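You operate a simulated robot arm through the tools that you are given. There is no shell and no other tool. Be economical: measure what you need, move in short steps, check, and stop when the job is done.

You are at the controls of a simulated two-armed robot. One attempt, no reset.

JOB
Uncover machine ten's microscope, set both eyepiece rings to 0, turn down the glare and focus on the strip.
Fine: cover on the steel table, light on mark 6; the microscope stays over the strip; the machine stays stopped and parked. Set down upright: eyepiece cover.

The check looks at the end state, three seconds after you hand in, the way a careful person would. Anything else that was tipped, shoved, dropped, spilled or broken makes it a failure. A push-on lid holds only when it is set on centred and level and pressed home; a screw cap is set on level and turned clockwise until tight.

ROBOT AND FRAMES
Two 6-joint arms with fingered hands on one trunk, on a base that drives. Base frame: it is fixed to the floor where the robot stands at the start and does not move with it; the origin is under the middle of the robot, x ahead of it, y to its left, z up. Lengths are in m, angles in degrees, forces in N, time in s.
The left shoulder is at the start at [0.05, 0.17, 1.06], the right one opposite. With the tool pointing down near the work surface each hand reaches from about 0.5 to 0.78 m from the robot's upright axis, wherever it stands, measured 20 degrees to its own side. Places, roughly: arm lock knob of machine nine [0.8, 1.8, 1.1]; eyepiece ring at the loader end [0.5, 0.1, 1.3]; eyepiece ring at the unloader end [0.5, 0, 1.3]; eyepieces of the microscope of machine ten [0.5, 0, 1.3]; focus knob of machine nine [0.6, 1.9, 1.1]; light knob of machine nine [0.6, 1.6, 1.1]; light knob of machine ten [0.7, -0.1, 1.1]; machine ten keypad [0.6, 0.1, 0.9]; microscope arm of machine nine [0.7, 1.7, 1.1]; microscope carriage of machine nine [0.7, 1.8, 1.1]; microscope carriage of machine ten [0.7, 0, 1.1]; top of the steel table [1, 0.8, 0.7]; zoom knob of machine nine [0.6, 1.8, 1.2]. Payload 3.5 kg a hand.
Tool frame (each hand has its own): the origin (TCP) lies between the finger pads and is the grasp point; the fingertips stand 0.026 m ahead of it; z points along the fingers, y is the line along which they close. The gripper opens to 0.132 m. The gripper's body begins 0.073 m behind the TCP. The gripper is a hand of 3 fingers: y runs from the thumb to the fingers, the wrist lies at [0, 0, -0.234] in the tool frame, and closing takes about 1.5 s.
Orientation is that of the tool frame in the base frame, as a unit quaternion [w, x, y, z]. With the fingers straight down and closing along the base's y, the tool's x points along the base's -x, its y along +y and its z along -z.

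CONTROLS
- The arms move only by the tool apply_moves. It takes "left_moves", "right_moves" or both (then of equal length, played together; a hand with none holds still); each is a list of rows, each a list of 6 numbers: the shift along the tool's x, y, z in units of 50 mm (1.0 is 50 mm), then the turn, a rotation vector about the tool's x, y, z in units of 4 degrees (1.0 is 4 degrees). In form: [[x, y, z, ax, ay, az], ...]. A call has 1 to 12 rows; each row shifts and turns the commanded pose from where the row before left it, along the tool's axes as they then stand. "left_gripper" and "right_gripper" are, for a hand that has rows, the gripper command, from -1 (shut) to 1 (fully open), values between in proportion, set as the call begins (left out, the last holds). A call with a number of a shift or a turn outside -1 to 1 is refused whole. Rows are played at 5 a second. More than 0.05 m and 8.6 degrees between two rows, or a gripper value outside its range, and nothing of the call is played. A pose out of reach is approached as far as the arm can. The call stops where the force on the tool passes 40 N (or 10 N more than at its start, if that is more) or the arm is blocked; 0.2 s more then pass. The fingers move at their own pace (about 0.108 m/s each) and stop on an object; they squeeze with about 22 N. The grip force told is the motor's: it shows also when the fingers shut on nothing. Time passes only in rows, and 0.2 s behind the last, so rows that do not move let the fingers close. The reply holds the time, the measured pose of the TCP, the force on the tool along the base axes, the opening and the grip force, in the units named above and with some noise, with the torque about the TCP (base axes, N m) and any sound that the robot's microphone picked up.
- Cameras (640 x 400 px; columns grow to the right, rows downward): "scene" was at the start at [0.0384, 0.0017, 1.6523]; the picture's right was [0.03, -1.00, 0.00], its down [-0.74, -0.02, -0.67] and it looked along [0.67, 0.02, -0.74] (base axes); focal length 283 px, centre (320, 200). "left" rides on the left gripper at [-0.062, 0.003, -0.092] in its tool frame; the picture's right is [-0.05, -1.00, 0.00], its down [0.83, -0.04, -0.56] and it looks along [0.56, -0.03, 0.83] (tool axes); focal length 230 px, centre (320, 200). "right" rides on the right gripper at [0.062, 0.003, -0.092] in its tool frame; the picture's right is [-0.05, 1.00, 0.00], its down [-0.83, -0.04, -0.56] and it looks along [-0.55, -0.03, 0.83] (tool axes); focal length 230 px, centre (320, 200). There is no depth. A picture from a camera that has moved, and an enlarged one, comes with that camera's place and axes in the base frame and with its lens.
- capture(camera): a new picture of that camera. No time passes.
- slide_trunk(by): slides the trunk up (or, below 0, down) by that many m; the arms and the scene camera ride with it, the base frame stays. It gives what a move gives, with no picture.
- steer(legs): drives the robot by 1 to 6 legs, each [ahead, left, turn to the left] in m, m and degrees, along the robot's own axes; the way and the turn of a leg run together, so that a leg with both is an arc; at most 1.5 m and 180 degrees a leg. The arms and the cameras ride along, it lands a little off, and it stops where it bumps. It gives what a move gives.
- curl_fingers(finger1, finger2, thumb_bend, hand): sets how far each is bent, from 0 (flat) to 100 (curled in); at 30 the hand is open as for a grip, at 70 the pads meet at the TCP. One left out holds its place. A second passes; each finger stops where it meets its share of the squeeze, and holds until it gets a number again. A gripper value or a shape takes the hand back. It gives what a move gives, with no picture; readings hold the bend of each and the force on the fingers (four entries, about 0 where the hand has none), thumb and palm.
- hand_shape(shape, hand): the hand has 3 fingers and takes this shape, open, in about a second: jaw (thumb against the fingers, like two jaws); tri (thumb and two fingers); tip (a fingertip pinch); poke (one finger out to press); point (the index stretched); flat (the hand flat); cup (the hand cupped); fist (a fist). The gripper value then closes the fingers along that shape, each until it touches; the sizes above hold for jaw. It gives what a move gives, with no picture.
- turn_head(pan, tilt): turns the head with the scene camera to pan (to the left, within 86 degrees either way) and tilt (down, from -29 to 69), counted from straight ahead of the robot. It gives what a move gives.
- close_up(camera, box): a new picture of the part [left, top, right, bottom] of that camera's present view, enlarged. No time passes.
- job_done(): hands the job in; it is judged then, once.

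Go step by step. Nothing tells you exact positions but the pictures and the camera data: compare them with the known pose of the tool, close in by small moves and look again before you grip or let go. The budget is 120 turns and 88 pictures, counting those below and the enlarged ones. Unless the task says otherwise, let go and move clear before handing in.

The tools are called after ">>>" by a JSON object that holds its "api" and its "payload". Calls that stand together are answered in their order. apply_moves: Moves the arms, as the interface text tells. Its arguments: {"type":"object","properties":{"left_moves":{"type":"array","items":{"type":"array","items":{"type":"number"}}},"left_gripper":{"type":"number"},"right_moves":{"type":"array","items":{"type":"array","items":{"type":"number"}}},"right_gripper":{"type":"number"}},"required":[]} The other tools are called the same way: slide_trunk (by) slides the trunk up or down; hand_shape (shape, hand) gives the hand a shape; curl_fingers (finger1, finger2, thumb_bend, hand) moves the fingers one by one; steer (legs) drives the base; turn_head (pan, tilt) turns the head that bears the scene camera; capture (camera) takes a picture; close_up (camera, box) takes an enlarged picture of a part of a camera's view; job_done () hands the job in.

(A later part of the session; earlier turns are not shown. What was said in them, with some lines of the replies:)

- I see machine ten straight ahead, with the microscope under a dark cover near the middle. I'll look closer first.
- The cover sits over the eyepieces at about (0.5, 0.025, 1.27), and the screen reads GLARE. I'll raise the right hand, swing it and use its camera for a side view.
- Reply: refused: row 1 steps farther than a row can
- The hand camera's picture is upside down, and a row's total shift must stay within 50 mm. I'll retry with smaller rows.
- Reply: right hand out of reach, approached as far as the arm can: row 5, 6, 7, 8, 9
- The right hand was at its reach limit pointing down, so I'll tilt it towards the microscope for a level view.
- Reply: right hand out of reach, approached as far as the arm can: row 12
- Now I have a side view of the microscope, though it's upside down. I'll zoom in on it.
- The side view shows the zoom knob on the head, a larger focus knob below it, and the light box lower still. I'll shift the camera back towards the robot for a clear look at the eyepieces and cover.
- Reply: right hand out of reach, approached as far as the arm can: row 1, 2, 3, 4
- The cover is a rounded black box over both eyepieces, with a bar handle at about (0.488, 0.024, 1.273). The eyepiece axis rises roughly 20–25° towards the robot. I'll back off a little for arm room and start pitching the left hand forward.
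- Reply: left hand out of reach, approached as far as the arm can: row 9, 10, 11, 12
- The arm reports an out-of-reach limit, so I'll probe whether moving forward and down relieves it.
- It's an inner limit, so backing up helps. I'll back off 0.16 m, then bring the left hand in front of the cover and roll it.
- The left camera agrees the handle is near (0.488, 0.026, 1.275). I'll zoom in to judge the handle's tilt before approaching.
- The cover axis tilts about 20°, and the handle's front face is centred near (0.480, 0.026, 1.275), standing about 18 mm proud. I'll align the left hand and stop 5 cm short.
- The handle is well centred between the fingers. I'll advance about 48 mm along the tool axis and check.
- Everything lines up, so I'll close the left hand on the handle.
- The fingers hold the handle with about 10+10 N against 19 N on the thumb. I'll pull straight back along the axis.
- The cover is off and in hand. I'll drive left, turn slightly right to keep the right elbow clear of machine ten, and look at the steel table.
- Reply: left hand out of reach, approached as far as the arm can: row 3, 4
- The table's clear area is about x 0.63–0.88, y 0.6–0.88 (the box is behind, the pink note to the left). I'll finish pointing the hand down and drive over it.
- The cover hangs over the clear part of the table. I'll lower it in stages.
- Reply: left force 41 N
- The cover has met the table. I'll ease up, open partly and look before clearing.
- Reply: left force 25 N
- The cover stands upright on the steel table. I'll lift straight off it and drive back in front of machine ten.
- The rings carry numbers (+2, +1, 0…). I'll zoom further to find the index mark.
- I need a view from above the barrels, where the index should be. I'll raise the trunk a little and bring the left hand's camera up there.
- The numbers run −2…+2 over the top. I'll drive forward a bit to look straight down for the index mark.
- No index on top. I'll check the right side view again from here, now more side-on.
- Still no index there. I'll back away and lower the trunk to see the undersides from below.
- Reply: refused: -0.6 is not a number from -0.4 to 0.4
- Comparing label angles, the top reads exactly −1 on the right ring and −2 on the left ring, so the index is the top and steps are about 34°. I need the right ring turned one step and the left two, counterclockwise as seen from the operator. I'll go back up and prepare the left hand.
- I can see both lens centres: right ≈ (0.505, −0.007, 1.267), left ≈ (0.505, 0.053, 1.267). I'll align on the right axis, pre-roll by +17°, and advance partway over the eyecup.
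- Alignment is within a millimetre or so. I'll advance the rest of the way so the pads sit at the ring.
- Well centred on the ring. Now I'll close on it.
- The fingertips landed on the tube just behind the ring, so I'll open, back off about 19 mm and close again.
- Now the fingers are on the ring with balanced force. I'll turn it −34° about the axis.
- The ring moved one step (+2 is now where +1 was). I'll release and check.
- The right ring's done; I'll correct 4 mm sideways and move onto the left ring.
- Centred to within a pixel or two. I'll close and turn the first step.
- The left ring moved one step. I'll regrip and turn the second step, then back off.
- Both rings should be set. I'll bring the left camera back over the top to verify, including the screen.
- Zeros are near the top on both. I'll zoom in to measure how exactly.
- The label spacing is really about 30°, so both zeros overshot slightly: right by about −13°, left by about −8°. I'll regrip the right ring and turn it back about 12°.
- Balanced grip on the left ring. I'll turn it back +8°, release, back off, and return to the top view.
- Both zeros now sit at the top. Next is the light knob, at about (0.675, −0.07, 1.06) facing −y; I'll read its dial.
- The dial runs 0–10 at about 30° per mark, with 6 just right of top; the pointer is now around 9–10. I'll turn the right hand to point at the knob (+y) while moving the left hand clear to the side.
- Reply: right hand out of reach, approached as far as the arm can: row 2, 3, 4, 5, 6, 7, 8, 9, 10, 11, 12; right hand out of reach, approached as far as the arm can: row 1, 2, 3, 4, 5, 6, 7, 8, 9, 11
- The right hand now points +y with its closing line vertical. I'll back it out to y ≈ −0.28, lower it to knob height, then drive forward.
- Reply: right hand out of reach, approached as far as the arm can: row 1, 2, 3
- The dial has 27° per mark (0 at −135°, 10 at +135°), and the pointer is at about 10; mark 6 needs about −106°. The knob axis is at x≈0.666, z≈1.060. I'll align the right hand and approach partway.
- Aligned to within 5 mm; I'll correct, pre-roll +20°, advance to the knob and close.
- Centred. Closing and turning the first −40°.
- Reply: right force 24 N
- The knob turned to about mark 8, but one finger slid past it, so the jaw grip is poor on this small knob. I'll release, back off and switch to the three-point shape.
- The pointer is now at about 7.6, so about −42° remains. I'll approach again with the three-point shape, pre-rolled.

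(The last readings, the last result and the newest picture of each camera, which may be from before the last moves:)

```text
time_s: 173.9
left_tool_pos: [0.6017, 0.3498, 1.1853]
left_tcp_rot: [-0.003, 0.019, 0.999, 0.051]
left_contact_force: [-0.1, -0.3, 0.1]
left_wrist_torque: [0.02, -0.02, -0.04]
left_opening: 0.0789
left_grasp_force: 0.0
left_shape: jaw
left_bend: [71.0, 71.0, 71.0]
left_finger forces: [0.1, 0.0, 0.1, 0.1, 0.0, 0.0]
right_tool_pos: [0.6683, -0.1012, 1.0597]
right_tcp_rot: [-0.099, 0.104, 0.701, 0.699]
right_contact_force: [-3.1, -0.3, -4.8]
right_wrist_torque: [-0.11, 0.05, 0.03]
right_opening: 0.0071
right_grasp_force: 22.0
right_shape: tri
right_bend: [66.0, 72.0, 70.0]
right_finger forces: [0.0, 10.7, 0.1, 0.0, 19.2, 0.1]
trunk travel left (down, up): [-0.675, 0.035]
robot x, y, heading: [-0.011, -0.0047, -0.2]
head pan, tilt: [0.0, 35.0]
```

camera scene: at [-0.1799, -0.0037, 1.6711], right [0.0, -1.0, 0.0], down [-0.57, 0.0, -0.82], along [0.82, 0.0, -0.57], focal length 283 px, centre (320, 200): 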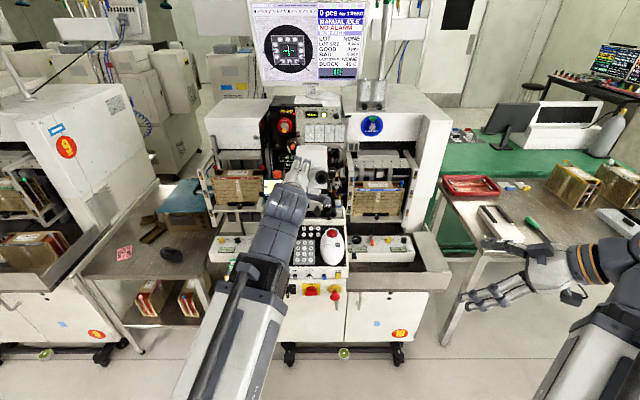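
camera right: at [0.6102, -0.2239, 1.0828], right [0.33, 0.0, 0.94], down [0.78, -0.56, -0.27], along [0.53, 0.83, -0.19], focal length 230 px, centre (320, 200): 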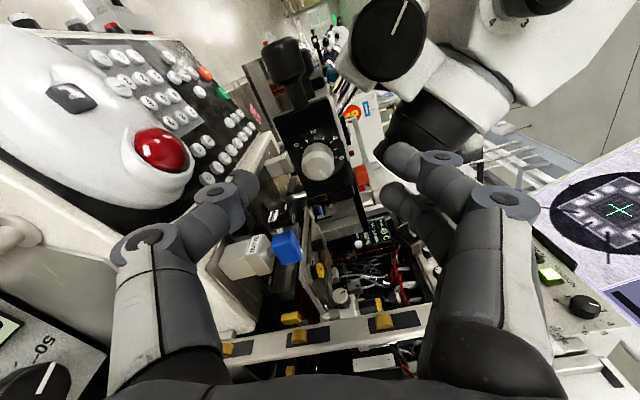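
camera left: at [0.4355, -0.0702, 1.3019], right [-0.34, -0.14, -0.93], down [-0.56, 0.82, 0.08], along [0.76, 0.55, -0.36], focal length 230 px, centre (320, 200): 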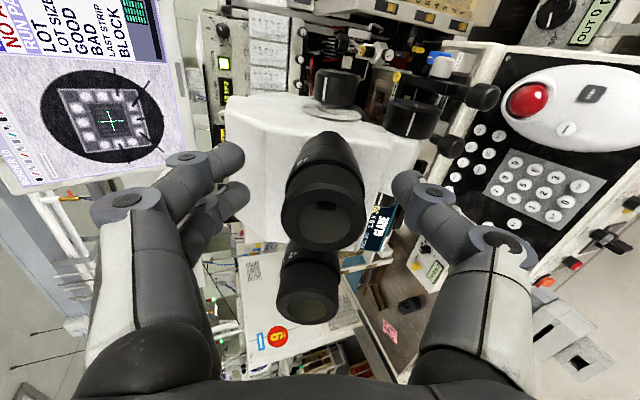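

Again only one finger and the thumb touch. I'll back off and try the fingertip pinch instead.

>>> {"api": "apply_moves", "payload": {"right_moves": [[0, 0, 0, 0, 0, 0], [0, 0, 0, 0, 0, 0], [0, 0, 0, 0, 0, 0], [0, 0, -0.5, 0, 0, 0], [0, 0, -0.5, 0, 0, 0]], "right_gripper": 0}}

>>> {"api": "hand_shape", "payload": {"hand": "right", "shape": "tip"}}

>>> {"api": "apply_moves", "payload": {"right_moves": [[0, 0, 0, 0, 0, 0], [0, 0, 0, 0, 0, 0], [0, 0, 0, 0, 0, 0], [0, 0, 0, 0, 0, 0]], "right_gripper": 0}}

>>> {"api": "capture", "payload": {"camera": "right"}}

```text
time_s: 175.1
left_tool_pos: [0.6024, 0.35, 1.1859]
left_tcp_rot: [-0.003, 0.018, 0.999, 0.05]
left_contact_force: [0.1, 0.4, -0.4]
left_wrist_torque: [-0.03, -0.03, 0.04]
left_opening: 0.0788
left_grasp_force: 0.2
left_shape: jaw
left_bend: [71.0, 71.0, 71.0]
left_finger forces: [0.0, 0.0, 0.1, 0.0, 0.0, 0.0]
right_tool_pos: [0.669, -0.1524, 1.0631]
right_tcp_rot: [-0.098, 0.103, 0.7, 0.699]
right_contact_force: [0.1, 0.6, -0.2]
right_wrist_torque: [0.01, 0.0, -0.01]
right_opening: 0.0654
right_grasp_force: 0.1
right_shape: tri
right_bend: [73.0, 73.0, 70.0]
right_finger forces: [0.0, 0.1, 0.0, 0.0, 0.0, 0.1]
trunk travel left (down, up): [-0.675, 0.035]
robot x, y, heading: [-0.0097, -0.0051, -0.0]
head pan, tilt: [0.0, 35.0]
```

```text
time_s: 176.0
left_tool_pos: [0.6037, 0.3503, 1.1856]
left_tcp_rot: [-0.002, 0.019, 0.999, 0.051]
left_contact_force: [0.2, 0.1, -0.9]
left_wrist_torque: [-0.02, 0.02, 0.01]
left_opening: 0.079
left_grasp_force: 0.0
left_shape: jaw
left_bend: [71.0, 71.0, 71.0]
left_finger forces: [0.1, 0.0, 0.1, 0.0, 0.0, 0.0]
right_tool_pos: [0.6689, -0.1514, 1.0624]
right_tcp_rot: [-0.1, 0.103, 0.7, 0.699]
right_contact_force: [0.1, 0.3, 0.1]
right_wrist_torque: [-0.01, 0.0, 0.0]
right_opening: 0.1318
right_grasp_force: 0.0
right_shape: tip
right_bend: [30.0, 30.0, 30.0]
right_finger forces: [0.0, 0.1, 0.1, 0.0, 0.1, 0.0]
trunk travel left (down, up): [-0.675, 0.035]
robot x, y, heading: [-0.0113, -0.0035, -0.1]
head pan, tilt: [0.0, 35.0]
```

```text
time_s: 177.0
left_tool_pos: [0.6018, 0.3496, 1.1856]
left_tcp_rot: [-0.002, 0.018, 0.999, 0.051]
left_contact_force: [0.5, 0.2, 1.0]
left_wrist_torque: [0.01, -0.02, -0.01]
left_opening: 0.0785
left_grasp_force: 0.0
left_shape: jaw
left_bend: [71.0, 71.0, 71.0]
left_finger forces: [0.0, 0.0, 0.1, 0.0, 0.0, 0.1]
right_tool_pos: [0.6689, -0.1506, 1.0624]
right_tcp_rot: [-0.099, 0.103, 0.7, 0.699]
right_contact_force: [0.0, -0.2, -0.1]
right_wrist_torque: [0.01, -0.01, 0.0]
right_opening: 0.0667
right_grasp_force: 0.1
right_shape: tip
right_bend: [73.0, 73.0, 70.0]
right_finger forces: [0.0, 0.0, 0.1, 0.1, 0.1, 0.0]
trunk travel left (down, up): [-0.675, 0.035]
robot x, y, heading: [-0.0103, -0.0014, 0.3]
head pan, tilt: [0.0, 35.0]
```

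```text
9 pictures are left
camera right: at [0.6101, -0.2429, 1.0825], right [0.33, 0.0, 0.94], down [0.78, -0.56, -0.27], along [0.53, 0.83, -0.19], focal length 230 px, centre (320, 200)
```

right: 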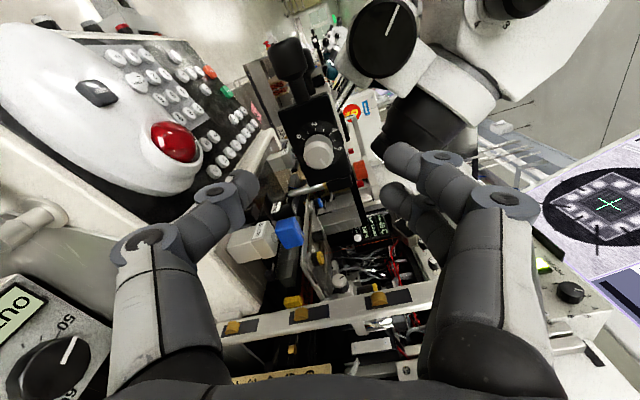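

The shapes look alike; the real issue is the pads reached only the knob's bevel. I'll go 6 mm deeper this time and close.

>>> {"api": "apply_moves", "payload": {"right_moves": [[-0.06, 0, 0.3, 0, 0, 0], [0, 0, 0.3, 0, 0, 0], [0, 0, 0.3, 0, 0, 0], [0, 0, 0.12, 0, 0, 0], [0, 0, 0.1, 0, 0, 0], [0, 0, 0, 0, 0, 0]]}}

>>> {"api": "apply_moves", "payload": {"right_moves": [[0, 0, 0, 0, 0, 0], [0, 0, 0, 0, 0, 0], [0, 0, 0, 0, 0, 0], [0, 0, 0, 0, 0, 0], [0, 0, 0, 0, 0, 0]], "right_gripper": -1}}

```text
time_s: 178.4
left_tool_pos: [0.6021, 0.3501, 1.1851]
left_tcp_rot: [-0.002, 0.019, 0.999, 0.051]
left_contact_force: [0.0, 0.2, 0.9]
left_wrist_torque: [0.0, 0.0, 0.01]
left_opening: 0.0789
left_grasp_force: 0.1
left_shape: jaw
left_bend: [71.0, 71.0, 71.0]
left_finger forces: [0.1, 0.0, 0.1, 0.0, 0.1, 0.0]
right_tool_pos: [0.6722, -0.0933, 1.0606]
right_tcp_rot: [-0.098, 0.104, 0.7, 0.699]
right_contact_force: [0.0, 0.1, -0.5]
right_wrist_torque: [0.03, -0.03, -0.03]
right_opening: 0.0666
right_grasp_force: 0.0
right_shape: tip
right_bend: [73.0, 73.0, 70.0]
right_finger forces: [0.1, 0.0, 0.0, 0.0, 0.0, 0.1]
trunk travel left (down, up): [-0.675, 0.035]
robot x, y, heading: [-0.0092, -0.0042, 0.2]
head pan, tilt: [0.0, 35.0]
```

```text
time_s: 179.6
left_tool_pos: [0.6013, 0.3499, 1.1852]
left_tcp_rot: [-0.002, 0.018, 0.999, 0.05]
left_contact_force: [0.1, 1.2, 0.1]
left_wrist_torque: [0.0, 0.02, 0.0]
left_opening: 0.0788
left_grasp_force: 0.0
left_shape: jaw
left_bend: [71.0, 71.0, 71.0]
left_finger forces: [0.0, 0.1, 0.0, 0.0, 0.0, 0.1]
right_tool_pos: [0.6724, -0.0931, 1.0614]
right_tcp_rot: [-0.098, 0.104, 0.699, 0.7]
right_contact_force: [-3.5, 1.1, -0.8]
right_wrist_torque: [-0.04, 0.01, 0.08]
right_opening: 0.0114
right_grasp_force: 22.2
right_shape: tip
right_bend: [69.0, 72.0, 70.0]
right_finger forces: [8.0, 10.6, 0.1, 0.0, 19.3, 0.0]
trunk travel left (down, up): [-0.675, 0.035]
robot x, y, heading: [-0.0095, -0.0037, 0.3]
head pan, tilt: [0.0, 35.0]
```

All three fingers are now holding. Turning −40°, then releasing and checking.

>>> {"api": "apply_moves", "payload": {"right_moves": [[0, 0, 0, 0, 0, -1], [0, 0, 0, 0, 0, -1], [0, 0, 0, 0, 0, -1], [0, 0, 0, 0, 0, -1], [0, 0, 0, 0, 0, -1], [0, 0, 0, 0, 0, -1], [0, 0, 0, 0, 0, -1], [0, 0, 0, 0, 0, -1], [0, 0, 0, 0, 0, -1], [0, 0, 0, 0, 0, -1], [0, 0, 0, 0, 0, 0]]}}

>>> {"api": "apply_moves", "payload": {"right_moves": [[0, 0, 0, 0, 0, 0], [0, 0, 0, 0, 0, 0], [0, 0, 0, 0, 0, 0], [0, 0, 0, 0, 0, 0], [0, 0, -0.6, 0, 0, 0], [0, 0, -0.6, 0, 0, 0], [0, 0, -0.6, 0, 0, 0]], "right_gripper": 0}}

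>>> {"api": "close_up", "payload": {"camera": "right", "box": [268, 110, 364, 170]}}

```text
time_s: 182.0
left_tool_pos: [0.6024, 0.351, 1.1853]
left_tcp_rot: [-0.002, 0.018, 0.999, 0.05]
left_contact_force: [0.1, 0.0, -0.7]
left_wrist_torque: [-0.01, 0.02, 0.0]
left_opening: 0.0788
left_grasp_force: 0.1
left_shape: jaw
left_bend: [71.0, 71.0, 71.0]
left_finger forces: [0.0, 0.0, 0.0, 0.0, 0.1, 0.0]
right_tool_pos: [0.6712, -0.0947, 1.06]
right_tcp_rot: [0.145, -0.143, 0.695, 0.69]
right_contact_force: [-23.7, 8.4, -21.3]
right_wrist_torque: [-0.38, 0.15, 0.43]
right_opening: 0.0108
right_grasp_force: 22.4
right_shape: tip
right_bend: [69.0, 72.0, 70.0]
right_finger forces: [20.9, 8.2, 0.0, 0.0, 26.8, 0.0]
trunk travel left (down, up): [-0.675, 0.035]
robot x, y, heading: [-0.0127, -0.004, -0.1]
head pan, tilt: [0.0, 35.0]
```

```text
time_s: 183.6
left_tool_pos: [0.6022, 0.3507, 1.1843]
left_tcp_rot: [-0.003, 0.019, 0.999, 0.05]
left_contact_force: [1.1, -0.3, 1.2]
left_wrist_torque: [0.0, 0.03, 0.03]
left_opening: 0.079
left_grasp_force: 0.1
left_shape: jaw
left_bend: [71.0, 71.0, 71.0]
left_finger forces: [0.1, 0.1, 0.0, 0.1, 0.1, 0.0]
right_tool_pos: [0.6729, -0.186, 1.0605]
right_tcp_rot: [0.146, -0.143, 0.693, 0.691]
right_contact_force: [0.3, 0.3, 0.2]
right_wrist_torque: [-0.03, -0.02, -0.01]
right_opening: 0.0654
right_grasp_force: 0.1
right_shape: tip
right_bend: [73.0, 73.0, 70.0]
right_finger forces: [0.0, 0.1, 0.0, 0.1, 0.0, 0.1]
trunk travel left (down, up): [-0.675, 0.035]
robot x, y, heading: [-0.009, -0.0043, -0.1]
head pan, tilt: [0.0, 35.0]
```

```text
6.67 times, centred on (316, 140) of right
camera zoom: at [0.6139, -0.2782, 1.0391], right [-0.35, 0.0, 0.94], down [0.77, -0.56, 0.29], along [0.53, 0.83, 0.19], focal length 1534 px, centre (347, 600)
```

zoom: 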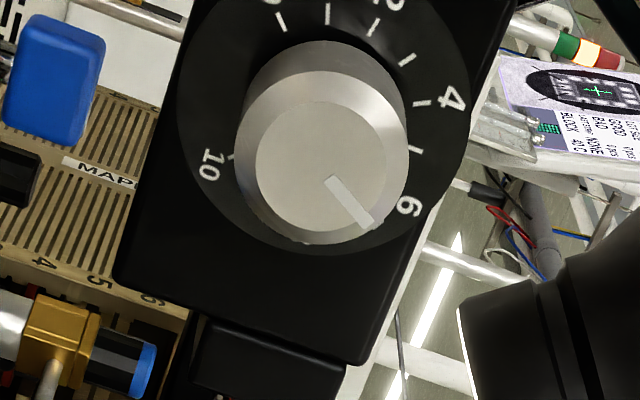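

The light pointer now sits on 6. I'll check the screen.

>>> {"api": "close_up", "payload": {"camera": "scene", "box": [248, 205, 344, 265]}}

```text
6.67 times, centred on (296, 235) of scene
camera zoom: at [0.0376, -0.0037, 1.6711], right [0.0, -1.0, 0.0], down [-0.57, 0.0, -0.82], along [0.82, 0.0, -0.57], focal length 1888 px, centre (480, -33)
```

zoom: 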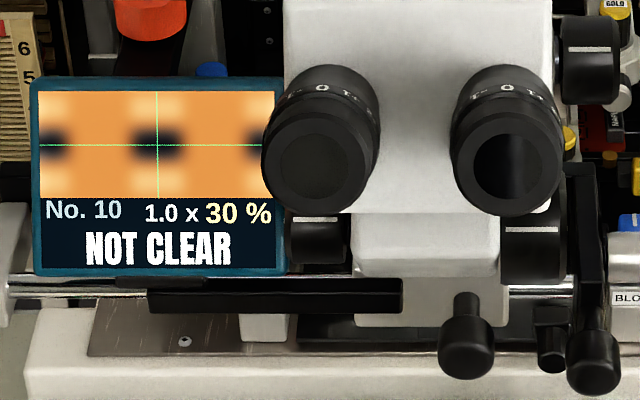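

Glare is gone; the screen now reads NOT CLEAR at 30 % and the strip is still centred. Next is the focus knob, about (0.621, −0.037, 1.126) facing −y. I'll line up the right hand in front of it.

>>> {"api": "apply_moves", "payload": {"right_moves": [[0, 0, 0, 0, 0, 1], [0, 0, 0, 0, 0, 1], [0, 0, 0, 0, 0, 1], [0, 0, 0, 0, 0, 1], [0, 0, 0, 0, 0, 1], [0.52, 0.65, 0, 0, 0, 0], [0.52, 0.65, 0, 0, 0, 0], [0, 0, 0.6, 0, 0, 0], [0, 0, 0, 0, 0, 0]]}}

>>> {"api": "capture", "payload": {"camera": "right"}}

```text
time_s: 185.6
left_tool_pos: [0.6021, 0.3493, 1.1846]
left_tcp_rot: [-0.003, 0.018, 0.999, 0.051]
left_contact_force: [0.9, 0.3, -0.4]
left_wrist_torque: [0.0, -0.03, 0.01]
left_opening: 0.0786
left_grasp_force: 0.0
left_shape: jaw
left_bend: [71.0, 71.0, 71.0]
left_finger forces: [0.1, 0.0, 0.1, 0.0, 0.0, 0.0]
right_tool_pos: [0.6155, -0.1541, 1.1237]
right_tcp_rot: [0.025, -0.02, 0.707, 0.706]
right_contact_force: [-0.1, 0.8, 0.3]
right_wrist_torque: [0.03, -0.02, 0.0]
right_opening: 0.0656
right_grasp_force: 0.0
right_shape: tip
right_bend: [73.0, 73.0, 70.0]
right_finger forces: [0.1, 0.0, 0.0, 0.0, 0.1, 0.0]
trunk travel left (down, up): [-0.675, 0.035]
robot x, y, heading: [-0.0085, -0.0014, 0.3]
head pan, tilt: [0.0, 35.0]
```

```text
6 pictures are left
camera right: at [0.5533, -0.2469, 1.1235], right [-0.01, 0.0, 1.0], down [0.83, -0.56, 0.01], along [0.56, 0.83, 0.0], focal length 230 px, centre (320, 200)
```

right: 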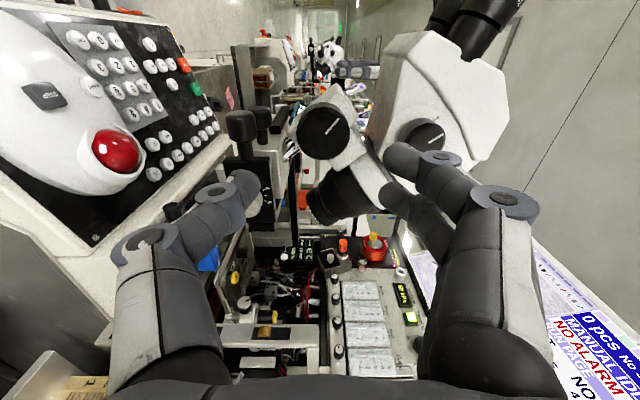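

The knob face is centred at about (0.619, −0.040, 1.1265). I'll nudge to it and advance carefully.

>>> {"api": "apply_moves", "payload": {"right_moves": [[-0.07, 0.07, 0, 0, 0, 0], [0, 0, 0.4, 0, 0, 0], [0, 0, 0.4, 0, 0, 0], [0, 0, 0.4, 0, 0, 0], [0, 0, 0.3, 0, 0, 0], [0, 0, 0.3, 0, 0, 0], [0, 0, 0.2, 0, 0, 0], [0, 0, 0.2, 0, 0, 0], [0, 0, 0, 0, 0, 0]], "right_gripper": 0.1}}

>>> {"api": "apply_moves", "payload": {"right_moves": [[0, 0, 0, 0, 0, 0], [0, 0, 0, 0, 0, 0], [0, 0, 0, 0, 0, 0], [0, 0, 0, 0, 0, 0], [0, 0, 0, 0, 0, 0]], "right_gripper": -1}}

```text
time_s: 187.6
left_tool_pos: [0.6035, 0.3489, 1.1858]
left_tcp_rot: [-0.002, 0.019, 0.999, 0.05]
left_contact_force: [-1.3, 1.2, -0.1]
left_wrist_torque: [0.03, 0.0, -0.02]
left_opening: 0.079
left_grasp_force: 0.0
left_shape: jaw
left_bend: [71.0, 71.0, 71.0]
left_finger forces: [0.0, 0.0, 0.1, 0.1, 0.0, 0.0]
right_tool_pos: [0.6212, -0.0459, 1.1254]
right_tcp_rot: [0.026, -0.019, 0.707, 0.707]
right_contact_force: [8.3, -9.2, 8.1]
right_wrist_torque: [-0.57, -0.43, 0.12]
right_opening: 0.0684
right_grasp_force: 0.0
right_shape: tip
right_bend: [72.0, 72.0, 70.0]
right_finger forces: [0.0, 0.0, 0.0, 0.0, 14.1, 0.0]
trunk travel left (down, up): [-0.675, 0.035]
robot x, y, heading: [-0.0085, -0.0039, -0.0]
head pan, tilt: [0.0, 35.0]
```

```text
time_s: 188.8
left_tool_pos: [0.6016, 0.3507, 1.186]
left_tcp_rot: [-0.002, 0.018, 0.999, 0.05]
left_contact_force: [0.0, -0.2, 0.7]
left_wrist_torque: [-0.01, 0.0, 0.01]
left_opening: 0.0788
left_grasp_force: 0.0
left_shape: jaw
left_bend: [71.0, 71.0, 71.0]
left_finger forces: [0.0, 0.0, 0.0, 0.0, 0.0, 0.0]
right_tool_pos: [0.6189, -0.0429, 1.1253]
right_tcp_rot: [0.024, -0.02, 0.708, 0.706]
right_contact_force: [-2.0, 2.3, 5.0]
right_wrist_torque: [0.17, -0.03, 0.06]
right_opening: 0.0419
right_grasp_force: 22.1
right_shape: tip
right_bend: [73.0, 73.0, 71.0]
right_finger forces: [11.2, 12.5, 0.0, 0.1, 17.5, 0.1]
trunk travel left (down, up): [-0.675, 0.035]
robot x, y, heading: [-0.0086, -0.0037, -0.1]
head pan, tilt: [0.0, 35.0]
```

The thumb brushed something briefly, but the grip on the knob is now balanced. I'll turn it +24° and read the screen.

>>> {"api": "apply_moves", "payload": {"right_moves": [[0, 0, 0, 0, 0, 1], [0, 0, 0, 0, 0, 1], [0, 0, 0, 0, 0, 1], [0, 0, 0, 0, 0, 1], [0, 0, 0, 0, 0, 1], [0, 0, 0, 0, 0, 1], [0, 0, 0, 0, 0, 0]]}}

>>> {"api": "close_up", "payload": {"camera": "scene", "box": [240, 205, 336, 265]}}

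```text
time_s: 190.4
left_tool_pos: [0.6009, 0.3507, 1.186]
left_tcp_rot: [-0.002, 0.019, 0.999, 0.051]
left_contact_force: [-0.4, 0.6, 0.4]
left_wrist_torque: [-0.01, -0.03, 0.0]
left_opening: 0.079
left_grasp_force: 0.0
left_shape: jaw
left_bend: [71.0, 71.0, 71.0]
left_finger forces: [0.1, 0.0, 0.0, 0.0, 0.0, 0.0]
right_tool_pos: [0.6198, -0.0449, 1.1264]
right_tcp_rot: [-0.123, 0.127, 0.696, 0.696]
right_contact_force: [-2.8, 0.3, 9.9]
right_wrist_torque: [0.28, -0.08, 0.01]
right_opening: 0.0415
right_grasp_force: 21.9
right_shape: tip
right_bend: [73.0, 73.0, 71.0]
right_finger forces: [13.1, 13.3, 0.0, 0.1, 16.9, 0.0]
trunk travel left (down, up): [-0.675, 0.035]
robot x, y, heading: [-0.0103, -0.0042, -0.1]
head pan, tilt: [0.0, 35.0]
```

```text
6.67 times, centred on (288, 235) of scene
camera zoom: at [0.0363, -0.0035, 1.6712], right [0.0, -1.0, 0.0], down [-0.57, 0.0, -0.82], along [0.82, 0.0, -0.57], focal length 1888 px, centre (533, -33)
```

zoom: 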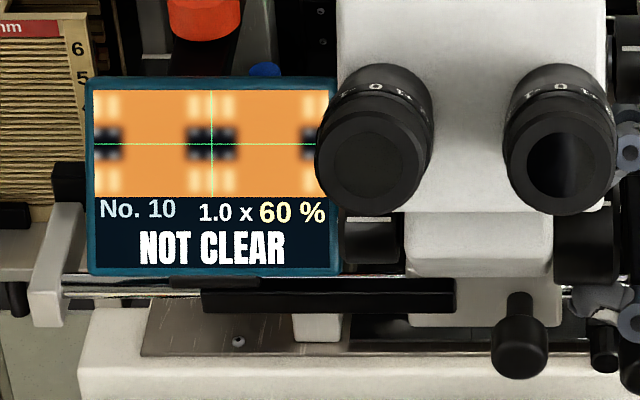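

It rose from 30 % to 60 %, so this is the right direction. I'll turn +28° more.

>>> {"api": "apply_moves", "payload": {"right_moves": [[0, 0, 0, 0, 0, 1], [0, 0, 0, 0, 0, 1], [0, 0, 0, 0, 0, 1], [0, 0, 0, 0, 0, 1], [0, 0, 0, 0, 0, 1], [0, 0, 0, 0, 0, 1], [0, 0, 0, 0, 0, 1], [0, 0, 0, 0, 0, 0]]}}

>>> {"api": "close_up", "payload": {"camera": "scene", "box": [240, 205, 336, 265]}}

```text
time_s: 192.2
left_tool_pos: [0.6014, 0.3499, 1.1856]
left_tcp_rot: [-0.003, 0.018, 0.999, 0.051]
left_contact_force: [0.5, -0.1, 0.2]
left_wrist_torque: [0.01, 0.01, -0.03]
left_opening: 0.0791
left_grasp_force: 0.0
left_shape: jaw
left_bend: [71.0, 71.0, 71.0]
left_finger forces: [0.0, 0.0, 0.0, 0.0, 0.1, 0.1]
right_tool_pos: [0.6195, -0.044, 1.1281]
right_tcp_rot: [-0.287, 0.292, 0.644, 0.646]
right_contact_force: [2.6, -1.7, 19.0]
right_wrist_torque: [0.4, -0.12, -0.18]
right_opening: 0.0409
right_grasp_force: 22.3
right_shape: tip
right_bend: [73.0, 73.0, 71.0]
right_finger forces: [16.5, 15.4, 0.0, 0.0, 15.4, 0.1]
trunk travel left (down, up): [-0.675, 0.035]
robot x, y, heading: [-0.0096, -0.0016, -0.0]
head pan, tilt: [0.0, 35.0]
```

```text
6.67 times, centred on (288, 235) of scene
camera zoom: at [0.0363, -0.0037, 1.6712], right [0.0, -1.0, 0.0], down [-0.57, 0.0, -0.82], along [0.82, 0.0, -0.57], focal length 1888 px, centre (533, -33)
```

zoom: 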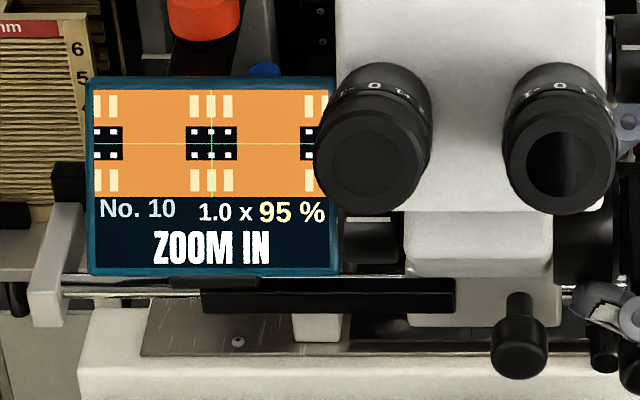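

It's 95 % and rising linearly at 1.25 % per degree, so 4° more should reach 100 %.

>>> {"api": "apply_moves", "payload": {"right_moves": [[0, 0, 0, 0, 0, 1], [0, 0, 0, 0, 0, 0], [0, 0, 0, 0, 0, 0]]}}

>>> {"api": "apply_moves", "payload": {"right_moves": [[0, 0, 0, 0, 0, 0], [0, 0, 0, 0, 0, 0], [0, 0, 0, 0, 0, 0], [0, 0, 0, 0, 0, 0]], "right_gripper": 0.1}}

>>> {"api": "close_up", "payload": {"camera": "scene", "box": [240, 205, 336, 265]}}

```text
time_s: 193.0
left_tool_pos: [0.602, 0.3498, 1.1859]
left_tcp_rot: [-0.002, 0.018, 0.999, 0.051]
left_contact_force: [-0.5, -0.1, 0.1]
left_wrist_torque: [-0.05, 0.01, 0.0]
left_opening: 0.079
left_grasp_force: 0.0
left_shape: jaw
left_bend: [71.0, 71.0, 71.0]
left_finger forces: [0.0, 0.0, 0.0, 0.0, 0.1, 0.1]
right_tool_pos: [0.6177, -0.0436, 1.1278]
right_tcp_rot: [-0.31, 0.314, 0.633, 0.636]
right_contact_force: [3.5, -1.0, 20.1]
right_wrist_torque: [0.47, -0.08, -0.21]
right_opening: 0.0411
right_grasp_force: 22.3
right_shape: tip
right_bend: [73.0, 73.0, 71.0]
right_finger forces: [17.2, 15.6, 0.0, 0.0, 15.1, 0.0]
trunk travel left (down, up): [-0.675, 0.035]
robot x, y, heading: [-0.0113, -0.0038, 0.2]
head pan, tilt: [0.0, 35.0]
```

```text
time_s: 194.0
left_tool_pos: [0.6021, 0.3505, 1.1851]
left_tcp_rot: [-0.002, 0.019, 0.999, 0.05]
left_contact_force: [-0.5, 0.0, 0.8]
left_wrist_torque: [0.0, -0.01, -0.01]
left_opening: 0.0791
left_grasp_force: 0.0
left_shape: jaw
left_bend: [71.0, 71.0, 71.0]
left_finger forces: [0.1, 0.0, 0.1, 0.0, 0.1, 0.1]
right_tool_pos: [0.6191, -0.0451, 1.1256]
right_tcp_rot: [-0.309, 0.314, 0.634, 0.636]
right_contact_force: [0.1, -0.8, -0.6]
right_wrist_torque: [0.03, 0.0, -0.01]
right_opening: 0.072
right_grasp_force: 0.0
right_shape: tip
right_bend: [72.0, 72.0, 70.0]
right_finger forces: [0.1, 0.1, 0.0, 0.1, 0.0, 0.0]
trunk travel left (down, up): [-0.675, 0.035]
robot x, y, heading: [-0.0092, -0.0039, -0.3]
head pan, tilt: [0.0, 35.0]
```

```text
6.67 times, centred on (288, 235) of scene
camera zoom: at [0.0375, -0.0035, 1.671], right [0.0, -1.0, 0.0], down [-0.57, 0.0, -0.82], along [0.82, 0.0, -0.57], focal length 1888 px, centre (533, -33)
```

zoom: 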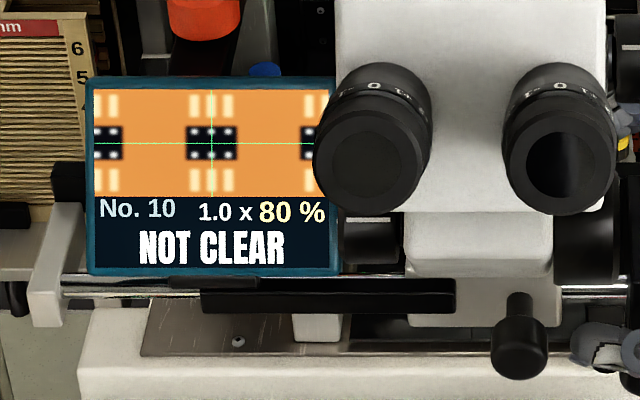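

After release it reads 80 %. The hand had been pushing down ~20 N, which likely skewed the reading, and the relaxed trend says more + turn is needed. I'll regrip 2.5 mm higher and turn +20° more.

>>> {"api": "apply_moves", "payload": {"right_moves": [[0, 0, 0, 0, 0, 0], [0, 0, 0, 0, 0, -1], [0, 0, 0, 0, 0, -1], [0, 0, 0, 0, 0, -1], [0, 0, 0, 0, 0, -1], [0, 0, 0, 0, 0, -1], [0, 0, 0, 0, 0, -1], [0, 0, 0, 0, 0, -1], [0, 0, 0, 0, 0, -1], [0, 0, 0, 0, 0, -1], [0.017, 0.047, 0, 0, 0, 0], [0, 0, 0, 0, 0, 0]], "right_gripper": -0.12}}

>>> {"api": "apply_moves", "payload": {"right_moves": [[0, 0, 0, 0, 0, 0], [0, 0, 0, 0, 0, 0], [0, 0, 0, 0, 0, 0], [0, 0, 0, 0, 0, 0], [0, 0, 0, 0, 0, 0]], "right_gripper": -1}}

```text
time_s: 196.6
left_tool_pos: [0.6027, 0.3504, 1.1848]
left_tcp_rot: [-0.002, 0.019, 0.999, 0.051]
left_contact_force: [-1.9, -0.1, 1.1]
left_wrist_torque: [0.0, 0.0, 0.01]
left_opening: 0.0791
left_grasp_force: 0.1
left_shape: jaw
left_bend: [71.0, 71.0, 71.0]
left_finger forces: [0.0, 0.1, 0.0, 0.0, 0.1, 0.1]
right_tool_pos: [0.6189, -0.0442, 1.1289]
right_tcp_rot: [-0.098, 0.103, 0.7, 0.7]
right_contact_force: [0.7, -0.1, 0.5]
right_wrist_torque: [0.0, -0.03, 0.0]
right_opening: 0.0588
right_grasp_force: 0.1
right_shape: tip
right_bend: [73.0, 73.0, 70.0]
right_finger forces: [0.0, 0.0, 0.0, 0.0, 0.1, 0.0]
trunk travel left (down, up): [-0.675, 0.035]
robot x, y, heading: [-0.0112, -0.0057, -0.0]
head pan, tilt: [0.0, 35.0]
```

```text
time_s: 197.8
left_tool_pos: [0.6023, 0.3495, 1.1842]
left_tcp_rot: [-0.002, 0.019, 0.999, 0.05]
left_contact_force: [0.5, 0.5, 0.2]
left_wrist_torque: [0.0, -0.03, 0.01]
left_opening: 0.0789
left_grasp_force: 0.1
left_shape: jaw
left_bend: [71.0, 71.0, 71.0]
left_finger forces: [0.0, 0.0, 0.0, 0.1, 0.0, 0.0]
right_tool_pos: [0.6179, -0.0444, 1.128]
right_tcp_rot: [-0.098, 0.103, 0.7, 0.7]
right_contact_force: [-1.2, 1.3, 0.3]
right_wrist_torque: [0.02, 0.0, 0.0]
right_opening: 0.0401
right_grasp_force: 21.9
right_shape: tip
right_bend: [73.0, 74.0, 70.0]
right_finger forces: [9.5, 10.2, 0.0, 0.1, 19.7, 0.0]
trunk travel left (down, up): [-0.675, 0.035]
robot x, y, heading: [-0.0143, -0.0045, -0.0]
head pan, tilt: [0.0, 35.0]
```

The grip is now perfectly balanced. I'll turn +8° as a test and read.

>>> {"api": "apply_moves", "payload": {"right_moves": [[0, 0, 0, 0, 0, 1], [0, 0, 0, 0, 0, 1], [0, 0, 0, 0, 0, 0], [0, 0, 0, 0, 0, 0]]}}

>>> {"api": "close_up", "payload": {"camera": "scene", "box": [240, 205, 336, 265]}}

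```text
time_s: 198.8
left_tool_pos: [0.6021, 0.3496, 1.186]
left_tcp_rot: [-0.002, 0.019, 0.999, 0.05]
left_contact_force: [-0.2, 0.2, 1.3]
left_wrist_torque: [-0.04, -0.01, -0.02]
left_opening: 0.0787
left_grasp_force: 0.0
left_shape: jaw
left_bend: [71.0, 71.0, 71.0]
left_finger forces: [0.1, 0.0, 0.0, 0.0, 0.1, 0.0]
right_tool_pos: [0.6194, -0.0439, 1.1291]
right_tcp_rot: [-0.147, 0.152, 0.691, 0.691]
right_contact_force: [-0.9, 1.6, 2.7]
right_wrist_torque: [0.07, -0.03, -0.01]
right_opening: 0.0402
right_grasp_force: 22.0
right_shape: tip
right_bend: [73.0, 73.0, 70.0]
right_finger forces: [10.8, 11.7, 0.0, 0.1, 19.4, 0.0]
trunk travel left (down, up): [-0.675, 0.035]
robot x, y, heading: [-0.0098, -0.0034, -0.2]
head pan, tilt: [0.0, 35.0]
```

```text
6.67 times, centred on (288, 235) of scene
camera zoom: at [0.0371, -0.0034, 1.6711], right [0.0, -1.0, 0.0], down [-0.57, 0.0, -0.82], along [0.82, 0.0, -0.57], focal length 1888 px, centre (533, -33)
```

zoom: 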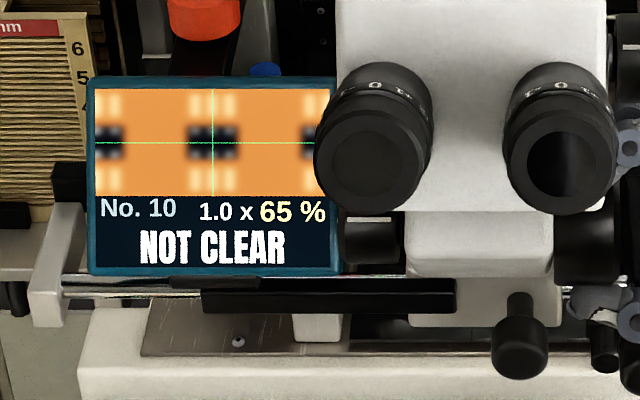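

That dropped it to 65 %, so I had overshot. Fitting all the points gives 1.875 % per degree with the peak 18.7° back, so I'll turn back that much.

>>> {"api": "apply_moves", "payload": {"right_moves": [[0, 0, 0, 0, 0, -0.94], [0, 0, 0, 0, 0, -0.94], [0, 0, 0, 0, 0, -0.94], [0, 0, 0, 0, 0, -0.94], [0, 0, 0, 0, 0, -0.94], [0, 0, 0, 0, 0, 0], [0, 0, 0, 0, 0, 0]]}}

>>> {"api": "close_up", "payload": {"camera": "scene", "box": [240, 205, 336, 265]}}

```text
time_s: 200.4
left_tool_pos: [0.602, 0.3501, 1.185]
left_tcp_rot: [-0.001, 0.018, 0.999, 0.05]
left_contact_force: [0.7, -0.1, 0.4]
left_wrist_torque: [0.02, 0.0, -0.02]
left_opening: 0.0789
left_grasp_force: 0.0
left_shape: jaw
left_bend: [71.0, 71.0, 71.0]
left_finger forces: [0.1, 0.0, 0.0, 0.1, 0.0, 0.0]
right_tool_pos: [0.6191, -0.0441, 1.1287]
right_tcp_rot: [-0.033, 0.037, 0.708, 0.705]
right_contact_force: [-5.9, 1.3, -5.7]
right_wrist_torque: [-0.11, 0.04, 0.09]
right_opening: 0.04
right_grasp_force: 21.9
right_shape: tip
right_bend: [73.0, 74.0, 70.0]
right_finger forces: [9.3, 9.4, 0.0, 0.0, 25.0, 0.1]
trunk travel left (down, up): [-0.675, 0.035]
robot x, y, heading: [-0.01, -0.0056, 0.2]
head pan, tilt: [0.0, 35.0]
```

```text
6.67 times, centred on (288, 235) of scene
camera zoom: at [0.0372, -0.0034, 1.671], right [0.0, -1.0, 0.0], down [-0.57, 0.0, -0.82], along [0.82, 0.0, -0.57], focal length 1888 px, centre (533, -33)
```

zoom: 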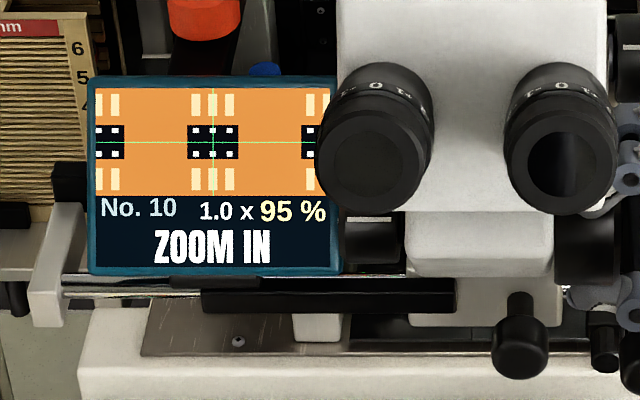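

It's 95 % and crisp (no more NOT CLEAR). I'll release gently and back the hand straight out.

>>> {"api": "apply_moves", "payload": {"right_moves": [[0, 0, 0, 0, 0, 0], [0, 0, 0, 0, 0, 0], [0, 0, 0, 0, 0, 0], [0, 0, 0, 0, 0, 0], [0, 0, -0.4, 0, 0, 0], [0, 0, -0.5, 0, 0, 0], [0, 0, -0.6, 0, 0, 0], [0, 0, -0.6, 0, 0, 0], [0, 0, -0.6, 0, 0, 0], [0, 0, 0, 0, 0, 0]], "right_gripper": -0.12}}

>>> {"api": "close_up", "payload": {"camera": "scene", "box": [240, 205, 336, 265]}}

```text
time_s: 202.6
left_tool_pos: [0.6031, 0.3504, 1.1857]
left_tcp_rot: [-0.002, 0.019, 0.999, 0.051]
left_contact_force: [0.0, 0.6, -0.7]
left_wrist_torque: [-0.03, 0.0, 0.03]
left_opening: 0.079
left_grasp_force: 0.0
left_shape: jaw
left_bend: [71.0, 71.0, 71.0]
left_finger forces: [0.0, 0.0, 0.0, 0.0, 0.0, 0.1]
right_tool_pos: [0.6197, -0.18, 1.131]
right_tcp_rot: [-0.032, 0.037, 0.707, 0.706]
right_contact_force: [-0.6, 0.2, -0.3]
right_wrist_torque: [-0.04, 0.02, 0.01]
right_opening: 0.0575
right_grasp_force: 0.0
right_shape: tip
right_bend: [73.0, 73.0, 70.0]
right_finger forces: [0.1, 0.0, 0.0, 0.1, 0.0, 0.1]
trunk travel left (down, up): [-0.675, 0.035]
robot x, y, heading: [-0.0094, -0.0038, 0.1]
head pan, tilt: [0.0, 35.0]
```

```text
6.67 times, centred on (288, 235) of scene
camera zoom: at [0.0376, -0.0035, 1.6711], right [0.0, -1.0, 0.0], down [-0.57, 0.0, -0.82], along [0.82, 0.0, -0.57], focal length 1888 px, centre (533, -33)
```

zoom: 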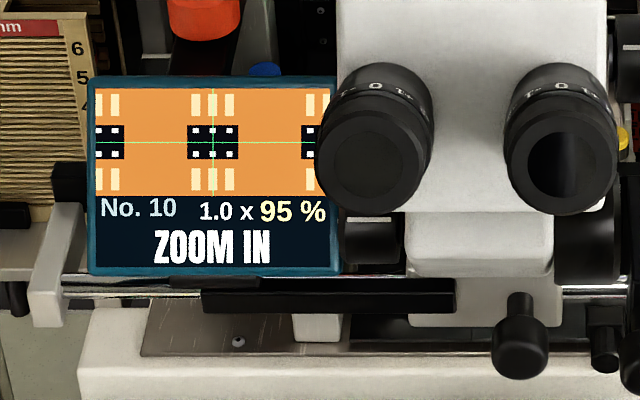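

It still reads 95 % after release, with the strip crisp under the crosshair and both hands clear, so I'm handing in.

>>> {"api": "job_done", "payload": {}}

```text
The job is handed in.
```

I handed the job in with the strip in focus on machine ten; no result has come back yet.

- **Cover:** it is off and standing upright on the steel table.
- **Eyepiece rings:** both have 0 at the top. I found no index mark on either barrel, so I took the top as the reference, because each ring started with a whole number there.
- **Light:** the knob points at about 6.1, and the GLARE message is gone.
- **Focus:** the screen reads 95 % and the strip looks crisp. The message changed from NOT CLEAR to ZOOM IN. I left the zoom at 1.0 because the job didn't mention it.
- **Microscope position:** the crosshair still sits on the strip. The head shifted about 3–4 mm sideways while I turned the rings, and the thumb brushed something near the focus knob once. I saw nothing displaced in the last screen view, but I had no pictures left to check further.
- **Machine:** I did not touch its controls, and both hands are clear.
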